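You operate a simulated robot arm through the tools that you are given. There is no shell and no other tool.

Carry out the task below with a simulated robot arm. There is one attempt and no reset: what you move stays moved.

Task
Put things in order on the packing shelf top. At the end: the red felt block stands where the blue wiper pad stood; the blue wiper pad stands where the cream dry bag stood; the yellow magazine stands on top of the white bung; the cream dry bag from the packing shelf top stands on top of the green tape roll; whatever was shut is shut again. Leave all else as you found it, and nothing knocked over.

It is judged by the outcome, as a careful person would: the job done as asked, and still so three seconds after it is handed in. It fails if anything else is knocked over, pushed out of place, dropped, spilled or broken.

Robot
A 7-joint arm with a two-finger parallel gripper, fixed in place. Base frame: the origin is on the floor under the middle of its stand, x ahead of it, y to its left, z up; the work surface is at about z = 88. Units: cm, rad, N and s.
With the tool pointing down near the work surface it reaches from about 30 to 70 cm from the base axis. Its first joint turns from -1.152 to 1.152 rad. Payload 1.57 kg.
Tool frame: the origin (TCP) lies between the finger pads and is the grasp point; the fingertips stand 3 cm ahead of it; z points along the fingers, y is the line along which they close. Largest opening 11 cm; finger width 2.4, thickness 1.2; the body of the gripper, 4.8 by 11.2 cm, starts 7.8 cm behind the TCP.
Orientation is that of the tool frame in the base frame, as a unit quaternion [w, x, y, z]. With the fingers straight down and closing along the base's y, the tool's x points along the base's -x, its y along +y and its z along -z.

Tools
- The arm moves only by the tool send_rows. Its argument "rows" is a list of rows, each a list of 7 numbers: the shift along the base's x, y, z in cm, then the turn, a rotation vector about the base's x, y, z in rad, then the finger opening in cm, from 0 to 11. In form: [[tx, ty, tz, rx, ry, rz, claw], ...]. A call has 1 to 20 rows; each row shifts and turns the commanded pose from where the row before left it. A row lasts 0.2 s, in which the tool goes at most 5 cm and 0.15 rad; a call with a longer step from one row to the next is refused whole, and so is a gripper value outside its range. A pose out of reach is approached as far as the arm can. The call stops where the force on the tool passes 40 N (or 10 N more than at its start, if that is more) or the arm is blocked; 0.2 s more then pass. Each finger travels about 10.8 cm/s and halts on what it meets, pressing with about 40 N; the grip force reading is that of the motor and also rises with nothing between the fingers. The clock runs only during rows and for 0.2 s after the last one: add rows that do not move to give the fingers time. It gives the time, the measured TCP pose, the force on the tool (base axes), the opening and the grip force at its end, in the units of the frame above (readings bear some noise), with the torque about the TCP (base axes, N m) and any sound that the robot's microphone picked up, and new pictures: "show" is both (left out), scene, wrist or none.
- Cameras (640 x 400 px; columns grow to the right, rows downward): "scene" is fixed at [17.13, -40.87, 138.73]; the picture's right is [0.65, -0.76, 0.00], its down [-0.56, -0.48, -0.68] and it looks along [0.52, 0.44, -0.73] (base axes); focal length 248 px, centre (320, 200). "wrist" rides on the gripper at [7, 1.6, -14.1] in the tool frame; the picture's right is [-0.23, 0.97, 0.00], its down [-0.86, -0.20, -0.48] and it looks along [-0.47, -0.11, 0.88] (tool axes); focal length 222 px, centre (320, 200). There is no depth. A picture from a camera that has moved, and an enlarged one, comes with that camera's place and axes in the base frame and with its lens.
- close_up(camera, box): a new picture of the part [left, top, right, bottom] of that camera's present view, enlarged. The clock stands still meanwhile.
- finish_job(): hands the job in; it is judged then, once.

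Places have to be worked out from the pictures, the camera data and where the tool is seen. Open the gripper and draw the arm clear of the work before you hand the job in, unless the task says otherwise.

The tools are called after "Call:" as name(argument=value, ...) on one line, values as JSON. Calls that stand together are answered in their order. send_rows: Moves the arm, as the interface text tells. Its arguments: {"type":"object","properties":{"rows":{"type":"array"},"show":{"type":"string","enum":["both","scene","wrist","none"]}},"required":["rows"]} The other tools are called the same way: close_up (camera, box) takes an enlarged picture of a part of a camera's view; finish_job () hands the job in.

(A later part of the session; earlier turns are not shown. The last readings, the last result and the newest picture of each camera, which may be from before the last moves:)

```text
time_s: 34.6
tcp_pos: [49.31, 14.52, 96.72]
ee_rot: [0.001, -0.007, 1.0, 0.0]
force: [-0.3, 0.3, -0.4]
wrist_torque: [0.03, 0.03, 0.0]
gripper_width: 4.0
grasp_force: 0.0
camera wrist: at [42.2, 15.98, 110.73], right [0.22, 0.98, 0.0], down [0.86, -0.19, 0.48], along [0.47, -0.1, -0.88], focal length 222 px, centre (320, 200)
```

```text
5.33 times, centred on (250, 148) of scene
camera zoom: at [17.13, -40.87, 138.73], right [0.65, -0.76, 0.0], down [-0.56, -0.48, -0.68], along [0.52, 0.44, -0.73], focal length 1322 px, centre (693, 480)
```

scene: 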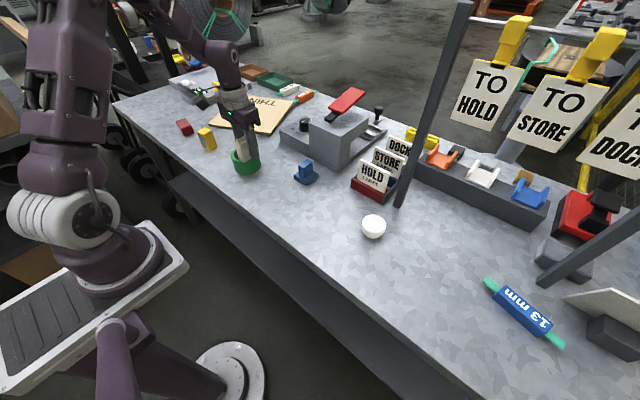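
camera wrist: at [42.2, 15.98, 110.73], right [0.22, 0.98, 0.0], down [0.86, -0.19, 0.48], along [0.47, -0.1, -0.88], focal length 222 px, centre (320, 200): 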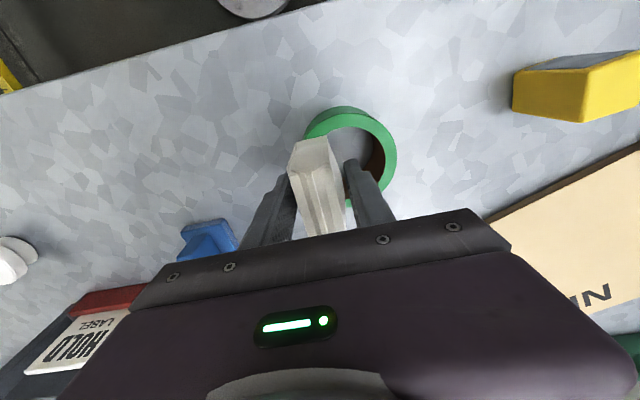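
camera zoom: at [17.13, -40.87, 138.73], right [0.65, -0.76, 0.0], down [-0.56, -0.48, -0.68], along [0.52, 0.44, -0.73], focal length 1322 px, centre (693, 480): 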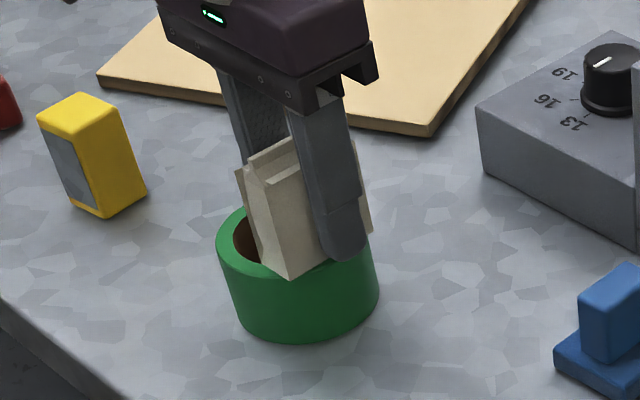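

The bag stands on the ring on its own (its centre about (49.05, 14.4), inside the roll's footprint). I open a bit more and rise straight up.

Call:
send_rows(rows=[[0, 0, 0, 0, 0, 0, 4.6], [0, 0, 0, 0, 0, 0, 5.2], [0, 0, 0, 0, 0, 0, 5.4], [0, 0, 0.5, 0, 0, 0, 5.4], [0, 0, 1, 0, 0, 0, 5.4], [0, 0, 1.5, 0, 0, 0, 5.4], [0, 0, 2, 0, 0, 0, 5.4], [0, 0, 2.5, 0, 0, 0, 5.4], [0, 0, 2.5, 0, 0, 0, 5.4], [0, 0, 1, 0, 0, 0, 5.4]], show="both")

Call:
close_up(camera="scene", box=[210, 110, 290, 185])

Call:
close_up(camera="wrist", box=[230, 90, 430, 240])

```text
time_s: 36.8
tcp_pos: [49.27, 14.34, 107.66]
ee_rot: [0.001, -0.006, 1.0, -0.001]
force: [-0.4, -0.3, -0.6]
wrist_torque: [0.0, 0.03, 0.02]
gripper_width: 5.42
grasp_force: 0.0
camera wrist: at [42.28, 15.73, 121.76], right [0.22, 0.98, 0.0], down [0.86, -0.19, 0.48], along [0.47, -0.1, -0.88], focal length 222 px, centre (320, 200)
```

scene: 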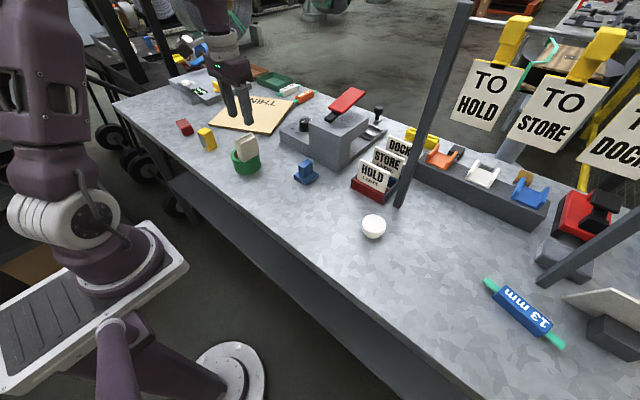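
wrist: 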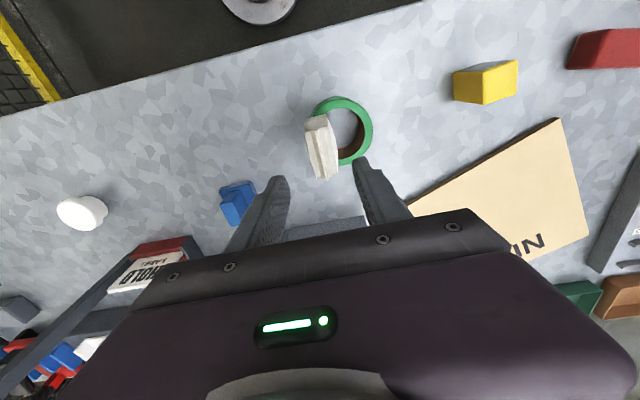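

```text
5.33 times, centred on (250, 148) of scene
camera zoom: at [17.13, -40.87, 138.73], right [0.65, -0.76, 0.0], down [-0.56, -0.48, -0.68], along [0.52, 0.44, -0.73], focal length 1322 px, centre (693, 480)
```

zoom: 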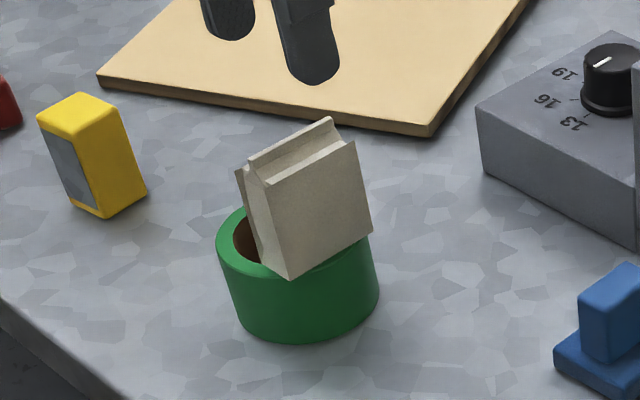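

```text
2.67 times, centred on (330, 165) of wrist
camera zoom: at [42.28, 15.73, 121.76], right [0.22, 0.98, 0.0], down [0.86, -0.19, 0.48], along [0.47, -0.1, -0.88], focal length 592 px, centre (293, 293)
```

zoom: 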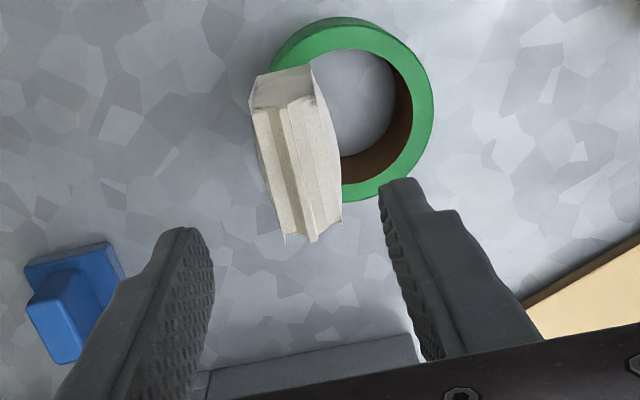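

The bag is standing steadily on the roll. Next is the blue wiper pad; I move to look at it from above.

Call:
send_rows(rows=[[0.3, -1.5, 0, 0, 0, 0, 6], [0.3, -3, 0, 0, 0, 0, 6], [0.3, -4, 0, 0, 0, 0, 6], [0.3, -4, 0, 0, 0, 0, 6], [0.3, -2, 0, 0, 0, 0, 6], [0.2, -1, -1, 0, 0, 0, 6], [0, 0, -1, 0, 0, 0, 6], [0, 0, 0, 0, 0, 0, 6]], show="both")

Call:
close_up(camera="wrist", box=[260, 90, 420, 210])

Call:
close_up(camera="scene", box=[280, 145, 340, 195])

```text
time_s: 38.6
tcp_pos: [50.82, -1.1, 105.57]
ee_rot: [0.001, -0.005, 1.0, -0.001]
force: [-0.5, 0.0, 0.1]
wrist_torque: [0.0, 0.02, 0.03]
gripper_width: 6.01
grasp_force: 0.0
camera wrist: at [43.83, 0.3, 119.6], right [0.22, 0.98, 0.0], down [0.86, -0.19, 0.48], along [0.47, -0.1, -0.88], focal length 222 px, centre (320, 200)
```

scene: 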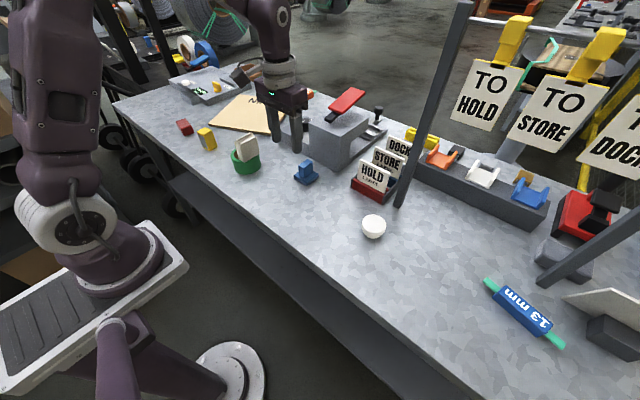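
wrist: 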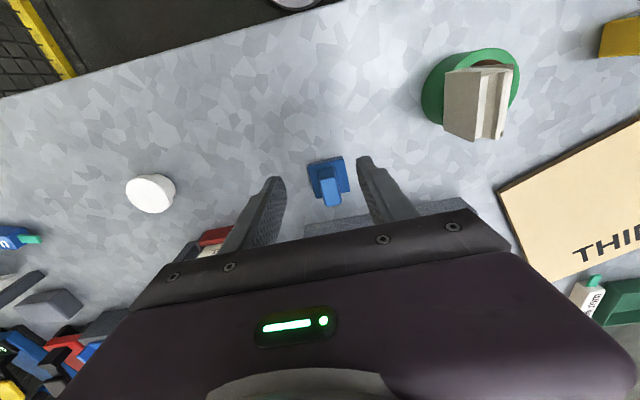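

```text
3.33 times, centred on (340, 150) of wrist
camera zoom: at [43.83, 0.3, 119.6], right [0.22, 0.98, 0.0], down [0.86, -0.19, 0.48], along [0.47, -0.1, -0.88], focal length 740 px, centre (253, 367)
```

zoom: 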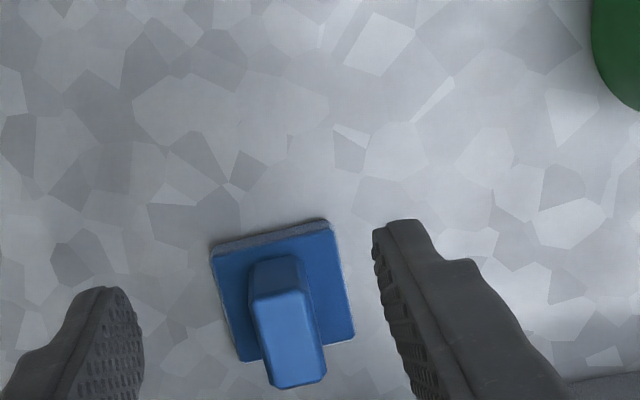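

```text
8.00 times, centred on (310, 170) of scene
camera zoom: at [17.13, -40.87, 138.73], right [0.65, -0.76, 0.0], down [-0.56, -0.48, -0.68], along [0.52, 0.44, -0.73], focal length 1984 px, centre (400, 440)
```

zoom: 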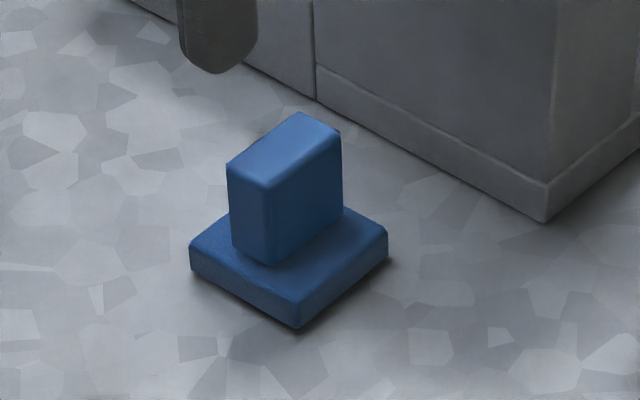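

The pad: 5.3 cm square plate centred about (57.05, -1.2), with a handle about 4 × 2.2 cm rising to z≈93.7. I'll grip the handle; move over it and descend to just above its top first.

Call:
send_rows(rows=[[2, 0, 0, 0, 0, 0, 5], [2, 0, 0, 0, 0, 0, 5], [2.2, -0.1, -1, 0, 0, 0, 5], [0, 0, -2, 0, 0, 0, 5], [0, 0, -2, 0, 0, 0, 5], [0, 0, -2.5, 0, 0, 0, 5], [0, 0, 0, 0, 0, 0, 5]], show="both")

Call:
close_up(camera="wrist", box=[230, 90, 430, 240])

Call:
close_up(camera="scene", box=[260, 110, 360, 195])

```text
time_s: 40.2
tcp_pos: [56.98, -0.87, 98.24]
ee_rot: [0.001, -0.005, 1.0, 0.0]
force: [-0.6, -0.4, 0.0]
wrist_torque: [-0.01, -0.04, 0.0]
gripper_width: 5.0
grasp_force: 0.1
camera wrist: at [49.95, 0.44, 112.29], right [0.22, 0.98, 0.0], down [0.86, -0.19, 0.48], along [0.47, -0.1, -0.88], focal length 222 px, centre (320, 200)
```

scene: 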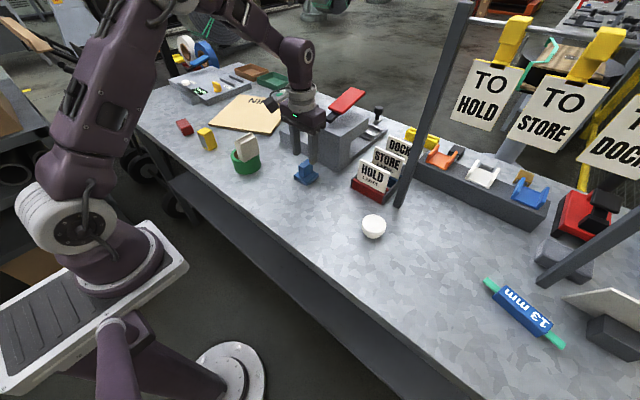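
wrist: 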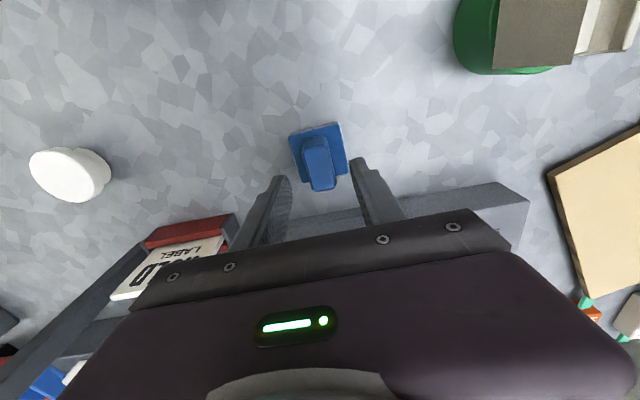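

```text
2.67 times, centred on (330, 165) of wrist
camera zoom: at [49.95, 0.44, 112.29], right [0.22, 0.98, 0.0], down [0.86, -0.19, 0.48], along [0.47, -0.1, -0.88], focal length 592 px, centre (293, 293)
```

zoom: 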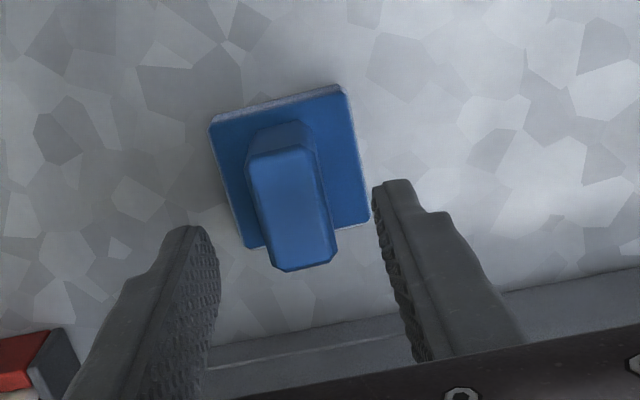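

```text
4.71 times, centred on (310, 152) of scene
camera zoom: at [17.13, -40.87, 138.73], right [0.65, -0.76, 0.0], down [-0.56, -0.48, -0.68], along [0.52, 0.44, -0.73], focal length 1167 px, centre (367, 424)
```

zoom: 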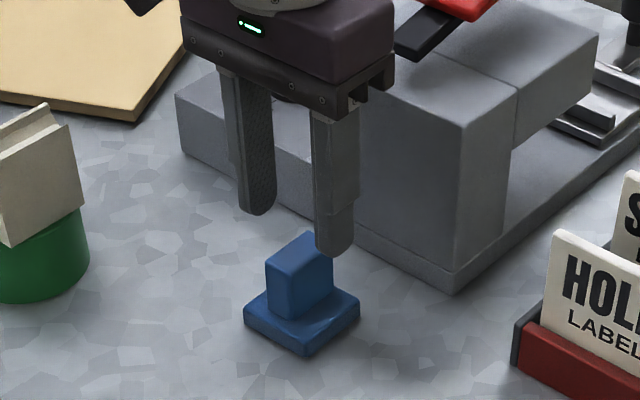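

The pad plate is centred at (57.0, -1.14) and the handle at (56.9, -1.05), between the fingers. I descend to z≈92.6 (tips just above the plate) and close on the handle.

Call:
send_rows(rows=[[0, -0.12, -1.5, 0, 0, 0, 5], [0, 0, -1.5, 0, 0, 0, 5], [0, 0, -1.5, 0, 0, 0, 5], [0, 0, -0.8, 0, 0, 0, 5], [0, 0, -0.3, 0, 0, 0, 5], [0, 0, 0, 0, 0, 0, 5], [0, 0, 0, 0, 0, 0, 3.5], [0, 0, 0, 0, 0, 0, 2], [0, 0, 0, 0, 0, 0, 0.5], [0, 0, 0, 0, 0, 0, 0], [0, 0, 0, 0, 0, 0, 0]], show="both")

Call:
close_up(camera="scene", box=[270, 125, 350, 195])

```text
time_s: 42.6
tcp_pos: [57.22, -1.1, 92.69]
ee_rot: [0.002, -0.006, 1.0, 0.0]
force: [2.4, 9.1, 27.3]
wrist_torque: [0.15, -0.05, 0.03]
gripper_width: 2.34
grasp_force: 35.8
camera wrist: at [50.08, 0.32, 106.58], right [0.22, 0.98, 0.0], down [0.85, -0.19, 0.48], along [0.47, -0.1, -0.88], focal length 222 px, centre (320, 200)
```

scene: 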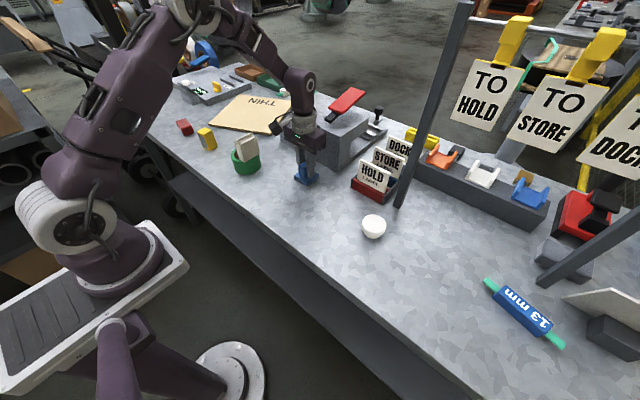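
wrist: 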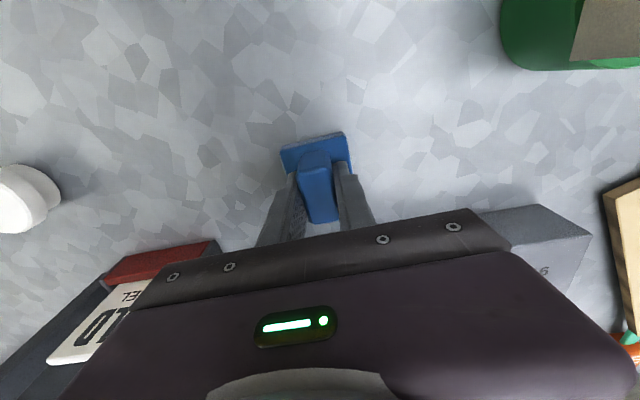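

```text
5.71 times, centred on (310, 160) of scene
camera zoom: at [17.09, -40.85, 138.74], right [0.65, -0.76, 0.0], down [-0.56, -0.48, -0.68], along [0.52, 0.44, -0.73], focal length 1417 px, centre (377, 429)
```

zoom: 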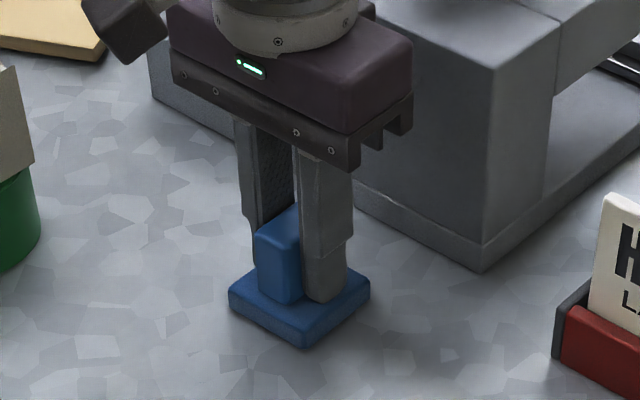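

The fingertips are resting on the plate (27 N up), handle gripped at 2.34 cm. I lift slowly a few centimetres and check the hold.

Call:
send_rows(rows=[[0, 0, 0.2, 0, 0, 0, 0], [0, 0, 0.2, 0, 0, 0, 0], [0, 0, 0.3, 0, 0, 0, 0], [0, 0, 0.4, 0, 0, 0, 0], [0, 0, 0.5, 0, 0, 0, 0], [0, 0, 0.5, 0, 0, 0, 0], [0, 0, 0.3, 0, 0, 0, 0], [0, 0, 0, 0, 0, 0, 0]], show="both")

Call:
close_up(camera="scene", box=[270, 125, 350, 195])

```text
time_s: 44.4
tcp_pos: [57.15, -1.18, 94.94]
ee_rot: [0.002, -0.006, 1.0, 0.001]
force: [0.7, -0.6, -0.4]
wrist_torque: [0.02, -0.01, 0.03]
gripper_width: 2.29
grasp_force: 35.7
camera wrist: at [50.14, 0.25, 109.01], right [0.22, 0.98, 0.0], down [0.86, -0.19, 0.48], along [0.47, -0.1, -0.88], focal length 222 px, centre (320, 200)
```

scene: 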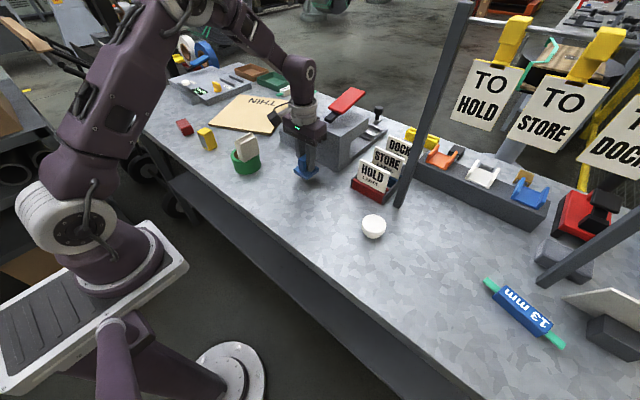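
wrist: 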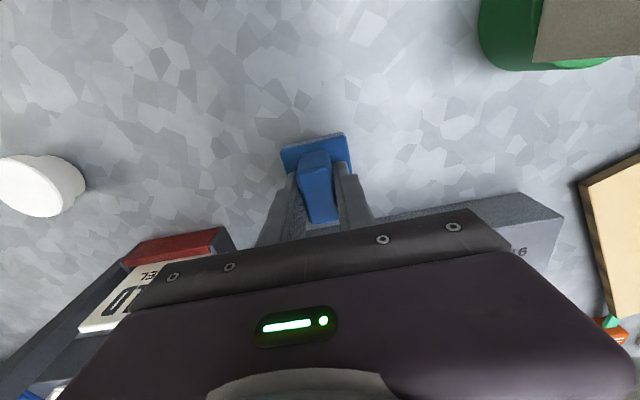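

```text
5.71 times, centred on (310, 160) of scene
camera zoom: at [17.13, -40.87, 138.73], right [0.65, -0.76, 0.0], down [-0.56, -0.48, -0.68], along [0.52, 0.44, -0.73], focal length 1417 px, centre (377, 429)
```

zoom: 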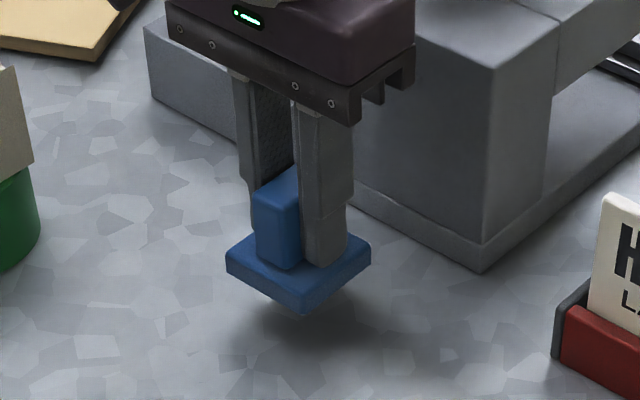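

The pad is lifted level and held (2.29 cm). I raise it further, pull it back in x, and carry it toward the bag's former spot.

Call:
send_rows(rows=[[0, 0, 0.5, 0, 0, 0, 0], [-0.3, 0, 0.9, 0, 0, 0, 0], [-0.7, 0, 1.1, 0, 0, 0, 0], [-1.1, 0, 1.1, 0, 0, 0, 0], [-1.4, 0, 0.7, 0, 0, 0, 0], [-1.6, -0.3, 0.4, 0, 0, 0, 0], [-1.6, -0.8, 0, 0, 0, 0, 0], [-1.4, -1.3, 0, 0, 0, 0, 0], [-1.0, -1.8, 0, 0, 0, 0, 0], [-0.5, -2.2, 0, 0, 0, 0, 0], [-0.2, -2.4, 0, 0, 0, 0, 0], [0, -2.4, 0, 0, 0, 0, 0], [0, -2.4, 0, 0, 0, 0, 0], [0, -2.4, 0, 0, 0, 0, 0], [0, -2.4, 0, 0, 0, 0, 0], [0, -2.2, 0, 0, 0, 0, 0], [0, -1.8, 0, 0, 0, 0, 0], [0, -1.2, 0, 0, 0, 0, 0], [0, -0.6, 0, 0, 0, 0, 0], [0, 0, 0, 0, 0, 0, 0]], show="both")

```text
time_s: 48.6
tcp_pos: [47.4, -25.22, 99.68]
ee_rot: [0.002, -0.006, 1.0, 0.001]
force: [-0.1, 0.5, -0.7]
wrist_torque: [-0.01, 0.01, -0.02]
gripper_width: 2.31
grasp_force: 35.6
camera wrist: at [40.44, -23.87, 113.75], right [0.22, 0.98, 0.0], down [0.86, -0.19, 0.48], along [0.47, -0.1, -0.88], focal length 222 px, centre (320, 200)
```

scene: 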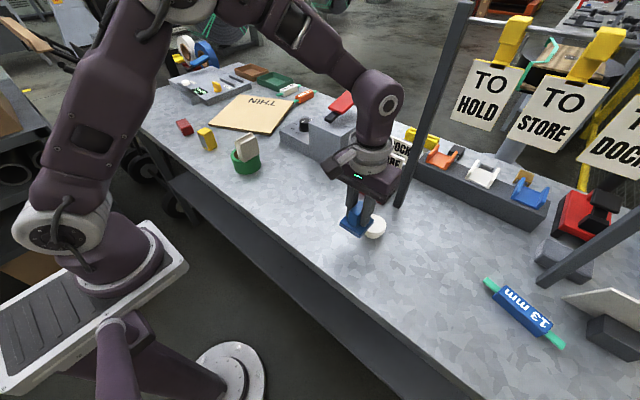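
wrist: 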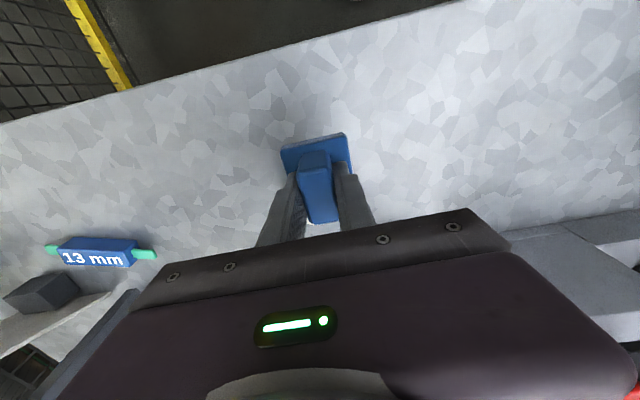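

The pad remains well held. I carry it the remaining 18 cm to above (47.05, -43.2).

Call:
send_rows(rows=[[0, -0.5, 0, 0, 0, 0, 0], [0, -1.0, 0, 0, 0, 0, 0], [-0.1, -1.6, 0, 0, 0, 0, 0], [-0.1, -2.1, 0, 0, 0, 0, 0], [-0.1, -2.4, 0, 0, 0, 0, 0], [0, -2.4, 0, 0, 0, 0, 0], [0, -2.4, 0, 0, 0, 0, 0], [0, -2.2, 0, 0, 0, 0, 0], [0, -1.7, 0, 0, 0, 0, 0], [0, -1.1, -0.3, 0, 0, 0, 0], [0, -0.6, -0.6, 0, 0, 0, 0], [0, 0, -1, 0, 0, 0, 0], [0, 0, -1, 0, 0, 0, 0], [0, 0, -0.6, 0, 0, 0, 0], [0, 0, 0, 0, 0, 0, 0]], show="both")

Call:
close_up(camera="wrist", box=[230, 90, 430, 240])

Call:
close_up(camera="scene", box=[380, 210, 490, 310])

```text
time_s: 51.8
tcp_pos: [47.03, -43.24, 96.18]
ee_rot: [0.002, -0.006, 1.0, 0.001]
force: [-0.2, -1.1, -1.1]
wrist_torque: [0.0, -0.01, -0.01]
gripper_width: 2.33
grasp_force: 35.6
camera wrist: at [39.96, -41.92, 110.18], right [0.22, 0.98, 0.0], down [0.86, -0.19, 0.48], along [0.47, -0.1, -0.88], focal length 222 px, centre (320, 200)
```

scene: 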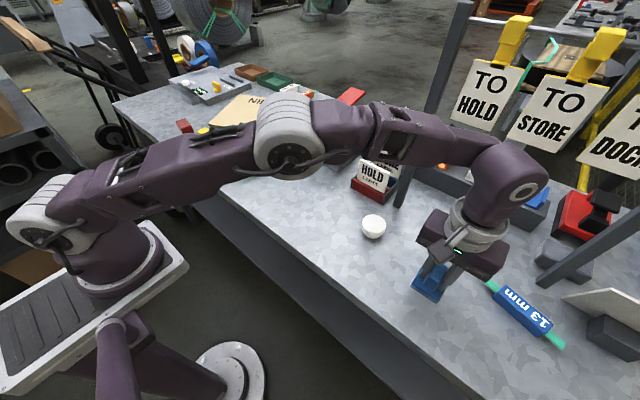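
wrist: 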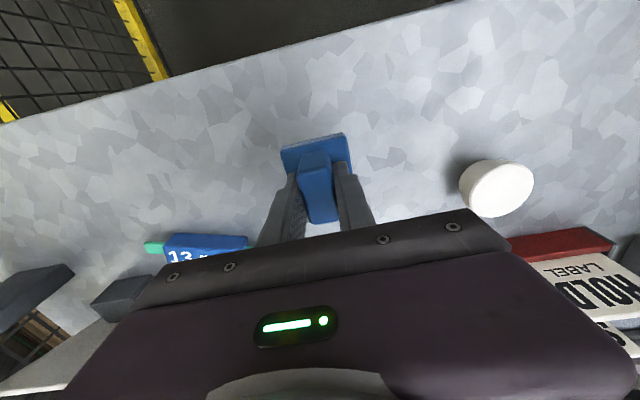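

```text
2.67 times, centred on (330, 165) of wrist
camera zoom: at [39.96, -41.92, 110.18], right [0.22, 0.98, 0.0], down [0.86, -0.19, 0.48], along [0.47, -0.1, -0.88], focal length 592 px, centre (293, 293)
```

zoom: 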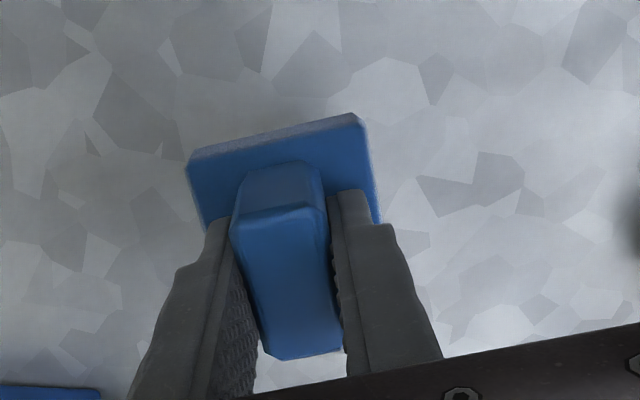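

```text
4.00 times, centred on (435, 260) of scene
camera zoom: at [17.13, -40.87, 138.73], right [0.65, -0.76, 0.0], down [-0.56, -0.48, -0.68], along [0.52, 0.44, -0.73], focal length 992 px, centre (-140, -40)
```

zoom: 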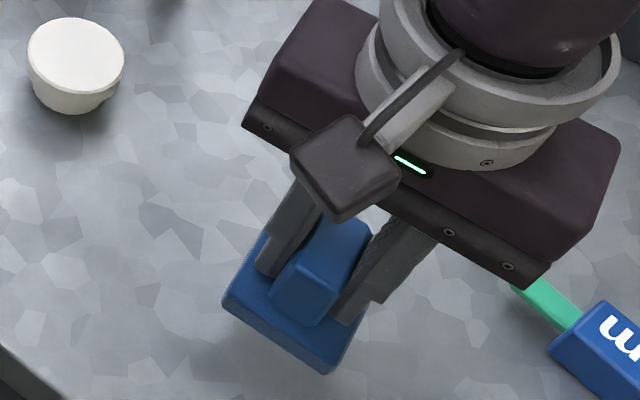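

The plate's centre is about (46.85, -43.4); I nudge +0.2 in x and y and lower to just above the table.

Call:
send_rows(rows=[[0.2, 0.2, -0.5, 0, 0, 0, 0], [0, 0, -0.8, 0, 0, 0, 0], [0, 0, -0.8, 0, 0, 0, 0], [0, 0, -0.6, 0, 0, 0, 0], [0, 0, -0.3, 0, 0, 0, 0], [0, 0, -0.2, 0, 0, 0, 0], [0, 0, 0, 0, 0, 0, 0]], show="none")

Call:
send_rows(rows=[[0, 0, -0.1, 0, 0, 0, 0], [0, 0, -0.1, 0, 0, 0, 0], [0, 0, 0, 0, 0, 0, 0]], show="scene")

```text
time_s: 53.4
tcp_pos: [47.24, -43.13, 92.7]
ee_rot: [0.001, -0.005, 1.0, 0.0]
force: [-0.8, 0.5, -0.2]
wrist_torque: [-0.04, 0.0, -0.01]
gripper_width: 2.31
grasp_force: 35.7
```

```text
time_s: 54.2
tcp_pos: [47.26, -43.17, 92.84]
ee_rot: [0.002, -0.006, 1.0, 0.001]
force: [-0.7, 1.3, -0.3]
wrist_torque: [-0.01, -0.03, 0.03]
gripper_width: 2.3
grasp_force: 35.2
```

scene: 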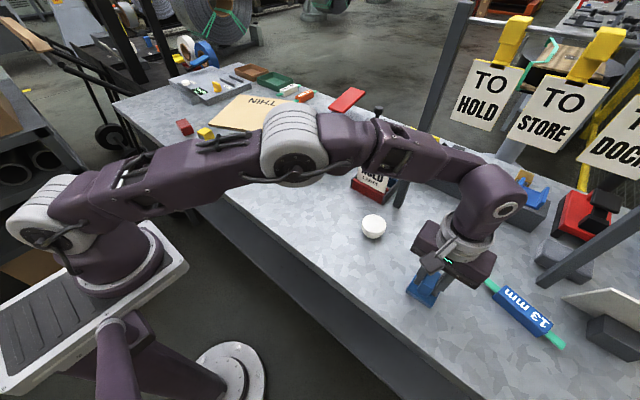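

Still no contact (readings carry about 0.1 cm noise). I continue in 0.1 cm steps.

Call:
send_rows(rows=[[0, 0, -0.1, 0, 0, 0, 0], [0, 0, 0, 0, 0, 0, 0]], show="none")

Call:
send_rows(rows=[[0, 0, -0.1, 0, 0, 0, 0], [0, 0, 0, 0, 0, 0, 0]], show="none")

```text
time_s: 54.8
tcp_pos: [47.3, -43.05, 92.65]
ee_rot: [0.002, -0.005, 1.0, 0.0]
force: [-0.2, 0.3, -0.1]
wrist_torque: [0.01, -0.03, -0.03]
gripper_width: 2.31
grasp_force: 35.3
```

```text
time_s: 55.4
tcp_pos: [47.22, -43.13, 92.55]
ee_rot: [0.001, -0.006, 1.0, 0.001]
force: [0.4, 2.4, 4.5]
wrist_torque: [0.03, -0.02, 0.0]
gripper_width: 2.3
grasp_force: 35.5
```

Light contact (4.5 N): the pad is down. I open the fingers gradually and look.

Call:
send_rows(rows=[[0, 0, 0, 0, 0, 0, 1.5], [0, 0, 0, 0, 0, 0, 2.2], [0, 0, 0, 0, 0, 0, 2.5], [0, 0, 0, 0, 0, 0, 3], [0, 0, 0.1, 0, 0, 0, 3.6], [0, 0, 0.1, 0, 0, 0, 4.4], [0, 0, 0.3, 0, 0, 0, 4.4], [0, 0, 1, 0, 0, 0, 4.4], [0, 0, 2, 0, 0, 0, 4.4], [0, 0, 2.5, 0, 0, 0, 4.4], [0, 0, 2.5, 0, 0, 0, 4.4], [0, 0, 1.5, 0, 0, 0, 4.4], [0, 0, 0, 0, 0, 0, 4.4]], show="both")

Call:
close_up(camera="wrist", box=[230, 90, 430, 240])

Call:
close_up(camera="scene", box=[380, 210, 490, 310])

```text
time_s: 58.2
tcp_pos: [47.23, -43.1, 102.55]
ee_rot: [0.001, -0.006, 1.0, 0.0]
force: [0.1, 0.5, -0.4]
wrist_torque: [-0.01, 0.02, 0.01]
gripper_width: 4.39
grasp_force: 0.1
camera wrist: at [40.15, -41.7, 116.54], right [0.22, 0.98, 0.0], down [0.86, -0.19, 0.48], along [0.47, -0.1, -0.88], focal length 222 px, centre (320, 200)
```

scene: 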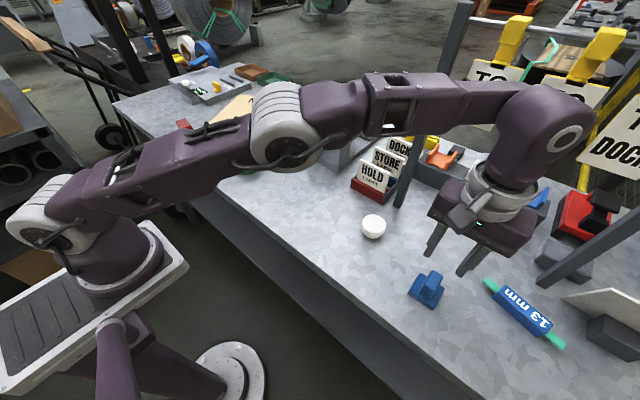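
wrist: 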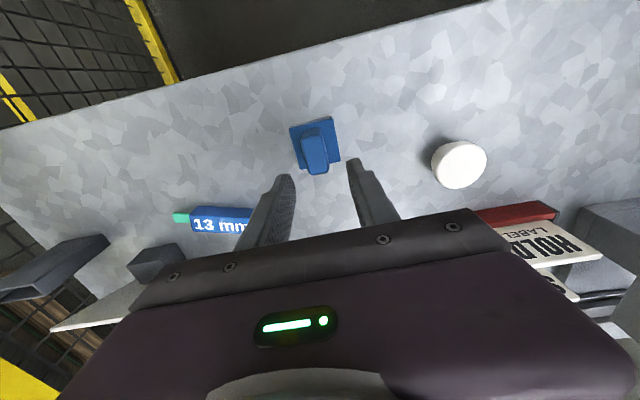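

```text
2.67 times, centred on (330, 165) of wrist
camera zoom: at [40.15, -41.7, 116.54], right [0.22, 0.98, 0.0], down [0.86, -0.19, 0.48], along [0.47, -0.1, -0.88], focal length 592 px, centre (293, 293)
```

zoom: 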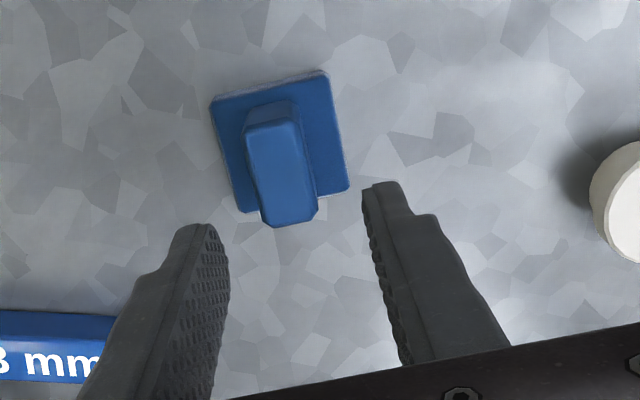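

```text
4.00 times, centred on (435, 260) of scene
camera zoom: at [17.13, -40.87, 138.73], right [0.65, -0.76, 0.0], down [-0.56, -0.48, -0.68], along [0.52, 0.44, -0.73], focal length 992 px, centre (-140, -40)
```

zoom: 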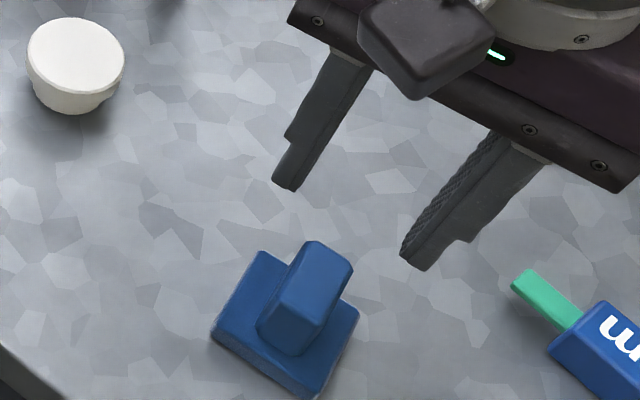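

The pad stands upright, but both cameras suggest it drifted about 0.5 cm toward -y on release (fingertips were touching the plate). I'll go back down with tips slightly higher, close to re-centre it, and release cleanly.

Call:
send_rows(rows=[[0, -0.05, -2.5, 0, 0, 0, 4.4], [0, 0, -2.5, 0, 0, 0, 4.4], [0, 0, -2, 0, 0, 0, 4.4], [0, 0, -1.5, 0, 0, 0, 4.4], [0, 0, -0.8, 0, 0, 0, 4.4], [0, 0, -0.25, 0, 0, 0, 4.4], [0, 0, 0, 0, 0, 0, 4.4]], show="scene")

Call:
close_up(camera="wrist", box=[230, 90, 430, 240])

Call:
close_up(camera="scene", box=[380, 210, 490, 310])

```text
time_s: 59.8
tcp_pos: [47.32, -43.05, 93.08]
ee_rot: [0.003, -0.005, 1.0, 0.0]
force: [0.0, -1.1, -0.5]
wrist_torque: [-0.01, 0.0, -0.02]
gripper_width: 4.38
grasp_force: 0.1
```

scene: 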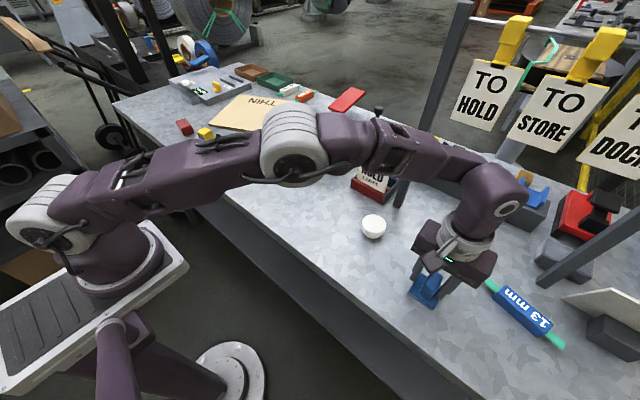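

```text
2.67 times, centred on (330, 165) of wrist
camera zoom: at [40.25, -41.75, 107.09], right [0.22, 0.98, 0.0], down [0.86, -0.19, 0.48], along [0.47, -0.1, -0.88], focal length 592 px, centre (293, 293)
```

zoom: 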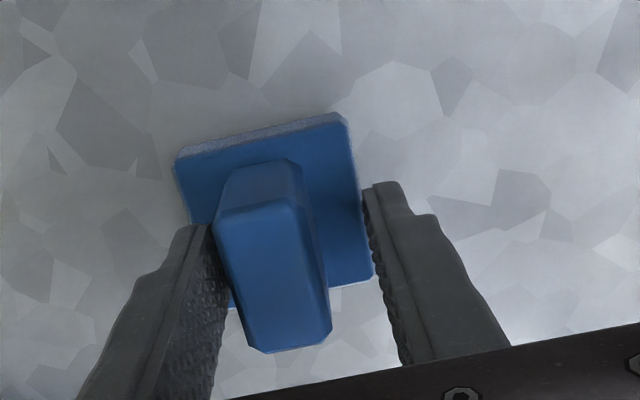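

```text
4.00 times, centred on (435, 260) of scene
camera zoom: at [17.13, -40.87, 138.73], right [0.65, -0.76, 0.0], down [-0.56, -0.48, -0.68], along [0.52, 0.44, -0.73], focal length 992 px, centre (-140, -40)
```

zoom: 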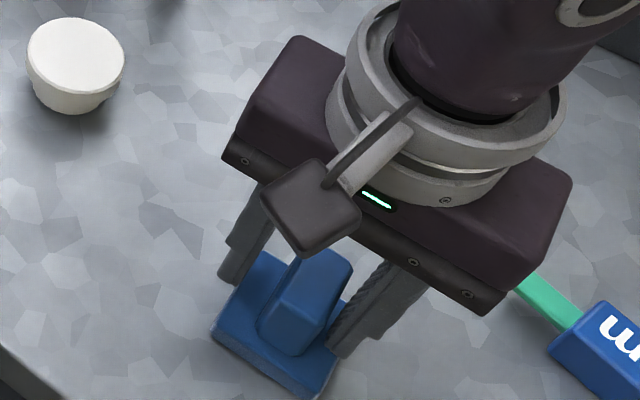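

Confirmed: the handle sits about 0.5 cm toward the -y finger. I close gently to re-centre it, then open again with the tips clear of the plate.

Call:
send_rows(rows=[[0, 0, 0, 0, 0, 0, 3.9], [0, 0, 0, 0, 0, 0, 3.5], [0, 0, 0, 0, 0, 0, 3.2], [0, 0, 0, 0, 0, 0, 2.9], [0, 0, 0, 0, 0, 0, 2.6], [0, 0, 0, 0, 0, 0, 2.4], [0, 0, 0, 0, 0, 0, 2.3], [0, 0, 0, 0, 0, 0, 2.3]], show="none")

Call:
close_up(camera="wrist", box=[230, 90, 430, 240])

```text
time_s: 61.6
tcp_pos: [47.21, -43.15, 92.93]
ee_rot: [0.001, -0.005, 1.0, 0.001]
force: [-0.2, 0.2, -0.5]
wrist_torque: [-0.02, -0.01, 0.02]
gripper_width: 2.4
grasp_force: 1.0
```

```text
2.67 times, centred on (330, 165) of wrist
camera zoom: at [40.25, -41.75, 107.1], right [0.22, 0.98, 0.0], down [0.86, -0.19, 0.48], along [0.47, -0.1, -0.88], focal length 592 px, centre (293, 293)
```

zoom: 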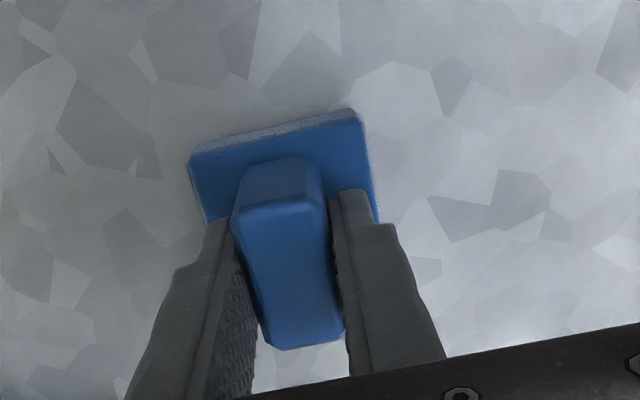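

The pad is now centred at about (47.1, -43.25). I open symmetrically and rise.

Call:
send_rows(rows=[[0, 0, 0, 0, 0, 0, 2.7], [0, 0, 0, 0, 0, 0, 3.2], [0, 0, 0, 0, 0, 0, 3.8], [0, 0, 0, 0, 0, 0, 4.4], [0, 0, 0, 0, 0, 0, 4.4], [0, 0, 0.5, 0, 0, 0, 4.4], [0, 0, 1.5, 0, 0, 0, 4.4], [0, 0, 2.5, 0, 0, 0, 4.4], [0, 0, 2.5, 0, 0, 0, 4.4], [0, 0, 2.5, 0, 0, 0, 4.4], [0, 0, 0.5, 0, 0, 0, 4.4]], show="scene")

Call:
close_up(camera="wrist", box=[230, 90, 430, 240])

Call:
close_up(camera="wrist", box=[400, 100, 560, 220])

```text
time_s: 64.0
tcp_pos: [47.45, -42.96, 102.98]
ee_rot: [0.002, -0.006, 1.0, 0.0]
force: [-0.7, 0.6, 0.4]
wrist_torque: [-0.01, 0.0, 0.02]
gripper_width: 4.41
grasp_force: 0.1
```

scene: 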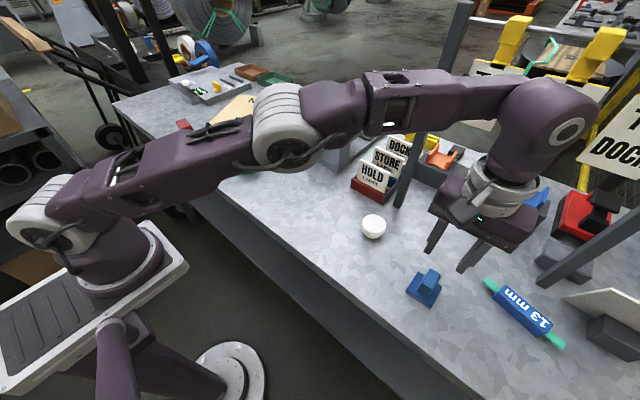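

```text
2.67 times, centred on (330, 165) of wrist
camera zoom: at [40.42, -41.5, 117.06], right [0.22, 0.98, 0.0], down [0.86, -0.19, 0.48], along [0.47, -0.1, -0.88], focal length 592 px, centre (293, 293)
```

zoom: 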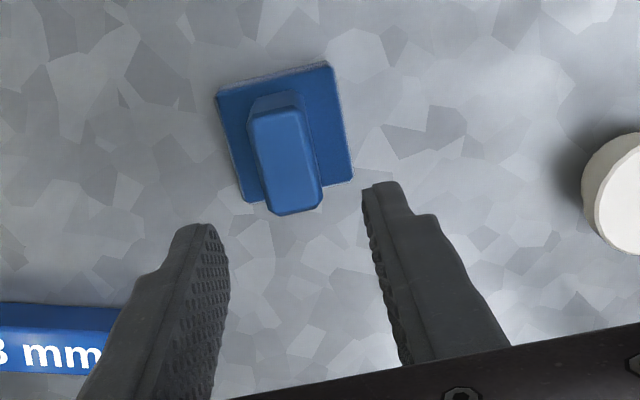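

```text
3.33 times, centred on (480, 160) of wrist
camera zoom: at [40.42, -41.5, 117.06], right [0.22, 0.98, 0.0], down [0.86, -0.19, 0.48], along [0.47, -0.1, -0.88], focal length 740 px, centre (-213, 333)
```

zoom: 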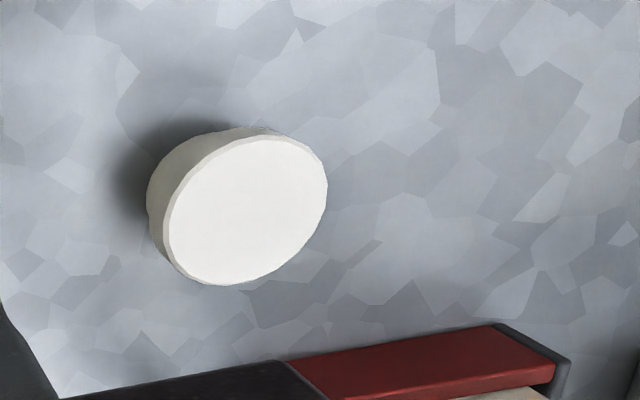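

The pad is now standing at (47.1, -43.25), upright. The bung top is a flat disc about 5.5 cm wide centred near (52.5, -27.45), z≈92. Now I travel high to the other side to view the red block and the yellow magazine.

Call:
send_rows(rows=[[-0.5, 2, 2, 0, 0, 0, 5], [-0.5, 4.5, 1.5, 0, 0, 0, 6], [-0.5, 4.8, 1.5, 0, 0, 0, 7], [-0.5, 4.8, 1, 0, 0, 0, 7], [-0.5, 4.8, 0, 0, 0, 0, 7], [-0.5, 4.8, 0, 0, 0, 0, 7], [-0.5, 4.8, 0, 0, 0, 0, 7], [-0.5, 4.8, 0, 0, 0, 0, 7], [-0.5, 4.8, 0, 0, 0, 0, 7], [-0.5, 4.8, 0, 0, 0, 0, 7], [-0.5, 4.8, 0, 0, 0, 0, 7], [0, 4.8, 0, 0, 0, 0, 7], [0, 4.8, 0, 0, 0, 0, 7], [0, 4.8, 0, 0, 0, 0, 7], [0, 4.8, 0, 0, 0, 0, 7], [0, 4.8, 0, 0, 0, 0, 7], [0, 4.8, -1, 0, 0, 0, 7], [0, 3, -1, 0, 0, 0, 7], [0, 1.5, -1, 0, 0, 0, 7], [0, 0, 0, 0, 0, 0, 7]], show="both")

```text
refused: row 3 steps farther than a row can; nothing moved
```

The third row exceeded the step limit slightly; I shorten those steps.

Call:
send_rows(rows=[[-0.5, 2, 2, 0, 0, 0, 5], [-0.5, 4.3, 1.5, 0, 0, 0, 6], [-0.5, 4.5, 1.5, 0, 0, 0, 7], [-0.5, 4.6, 1, 0, 0, 0, 7], [-0.5, 4.8, 0, 0, 0, 0, 7], [-0.5, 4.8, 0, 0, 0, 0, 7], [-0.5, 4.8, 0, 0, 0, 0, 7], [-0.5, 4.8, 0, 0, 0, 0, 7], [-0.5, 4.8, 0, 0, 0, 0, 7], [-0.5, 4.8, 0, 0, 0, 0, 7], [-0.5, 4.8, 0, 0, 0, 0, 7], [0, 4.8, 0, 0, 0, 0, 7], [0, 4.8, 0, 0, 0, 0, 7], [0, 4.8, 0, 0, 0, 0, 7], [0, 4.8, 0, 0, 0, 0, 7], [0, 4.8, 0, 0, 0, 0, 7], [0, 4.5, -1, 0, 0, 0, 7], [0, 3, -1, 0, 0, 0, 7], [0, 1.5, -1, 0, 0, 0, 7], [0, 0, 0, 0, 0, 0, 7]], show="both")

```text
time_s: 68.2
tcp_pos: [41.89, 38.63, 105.79]
ee_rot: [0.002, -0.004, 1.0, 0.0]
force: [-0.3, 0.5, 0.3]
wrist_torque: [-0.02, -0.02, 0.0]
gripper_width: 7.0
grasp_force: 0.1
camera wrist: at [34.9, 40.1, 119.85], right [0.22, 0.98, 0.0], down [0.86, -0.19, 0.48], along [0.47, -0.1, -0.88], focal length 222 px, centre (320, 200)
```

scene: 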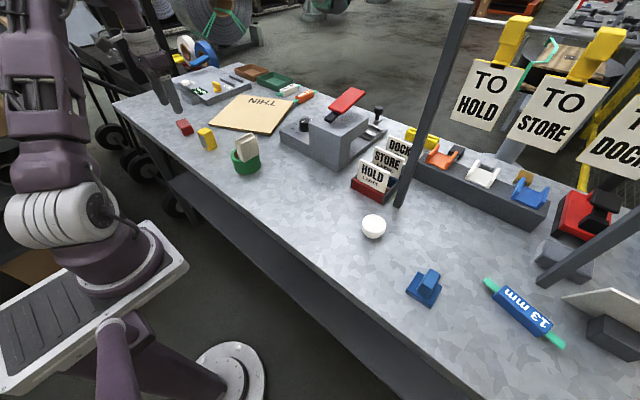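
wrist: 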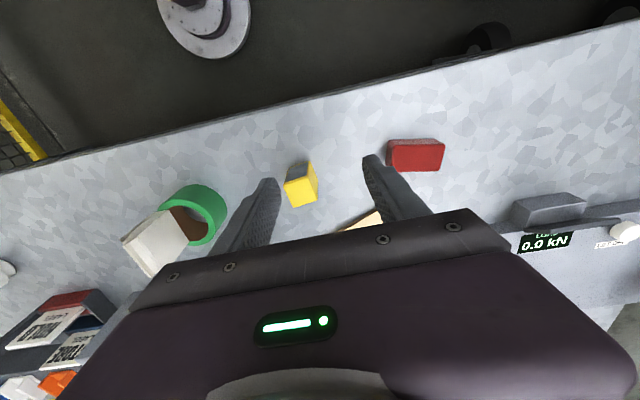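

Call:
close_up(camera="wrist", box=[250, 110, 470, 250])

Call:
close_up(camera="scene", box=[165, 105, 275, 185])

```text
2.86 times, centred on (360, 180) of wrist
camera zoom: at [34.9, 40.1, 119.85], right [0.22, 0.98, 0.0], down [0.86, -0.19, 0.48], along [0.47, -0.1, -0.88], focal length 635 px, centre (206, 257)
```

zoom: 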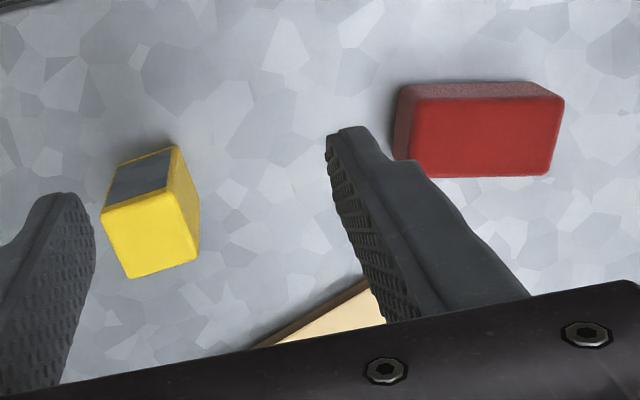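

```text
5.00 times, centred on (220, 145) of scene
camera zoom: at [17.13, -40.87, 138.73], right [0.65, -0.76, 0.0], down [-0.56, -0.48, -0.68], along [0.52, 0.44, -0.73], focal length 1240 px, centre (820, 475)
```

zoom: 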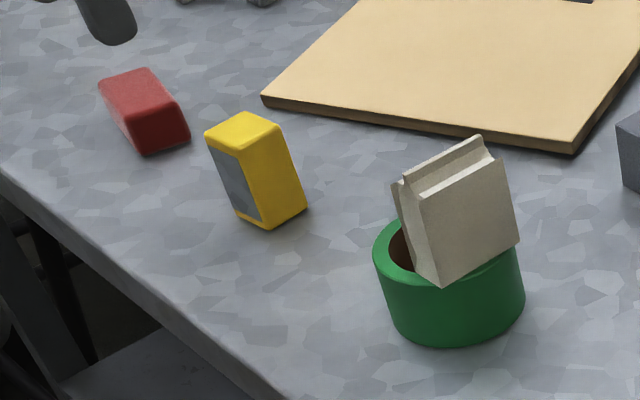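

From this view the red block is about 6.6 × 3.6 × 3 cm, centred near (46.8, 50.6), its long axis rotated about -0.18 from y; the magazine is about 3.5 × 3.4 × 6 cm, centred near (47.05, 34.85). I'll grip the red block by its ends, approaching from the base side because it's near the reach limit.

Call:
send_rows(rows=[[-0.3, 2, -2, 0, 0, -0.065, 8], [-0.3, 3, -2, 0, 0, -0.065, 9], [-0.3, 3, -1.5, 0, 0, -0.06, 9.6], [-0.3, 3, -1, 0, 0, 0, 9.6], [-0.3, 2.1, -0.3, 0, 0, 0, 9.6], [0, 0, 0, 0, 0, 0, 9.6]], show="both")

Call:
close_up(camera="wrist", box=[230, 90, 450, 240])

```text
time_s: 69.6
tcp_pos: [39.59, 50.06, 98.69]
ee_rot: [0.002, 0.09, 0.996, 0.0]
force: [-0.7, -0.7, -0.6]
wrist_torque: [-0.03, -0.04, 0.0]
gripper_width: 9.63
grasp_force: 0.0
out of reach, approached as far as the arm can: row 4, 5
camera wrist: at [32.99, 52.67, 112.83], right [0.4, 0.92, 0.0], down [0.8, -0.35, 0.48], along [0.44, -0.19, -0.88], focal length 222 px, centre (320, 200)
```

scene: 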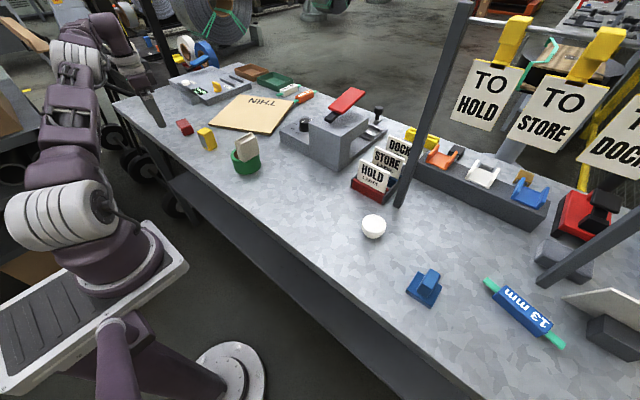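
wrist: 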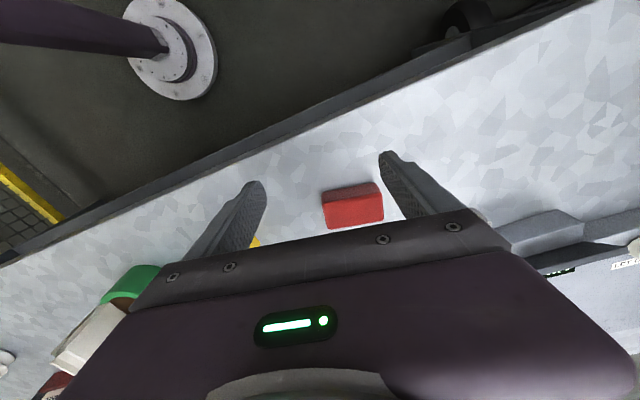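

```text
2.67 times, centred on (340, 165) of wrist
camera zoom: at [32.99, 52.67, 112.83], right [0.4, 0.92, 0.0], down [0.8, -0.35, 0.48], along [0.44, -0.19, -0.88], focal length 592 px, centre (267, 293)
```

zoom: 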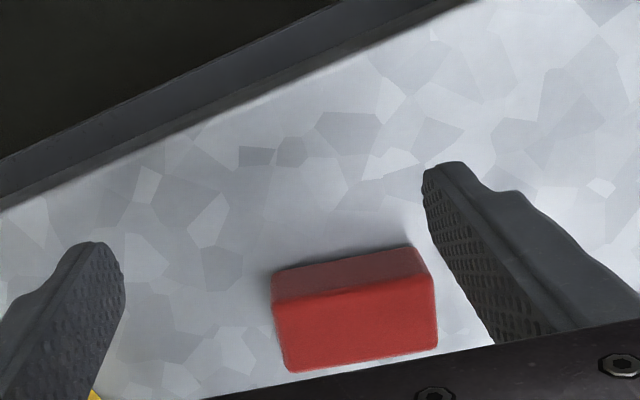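

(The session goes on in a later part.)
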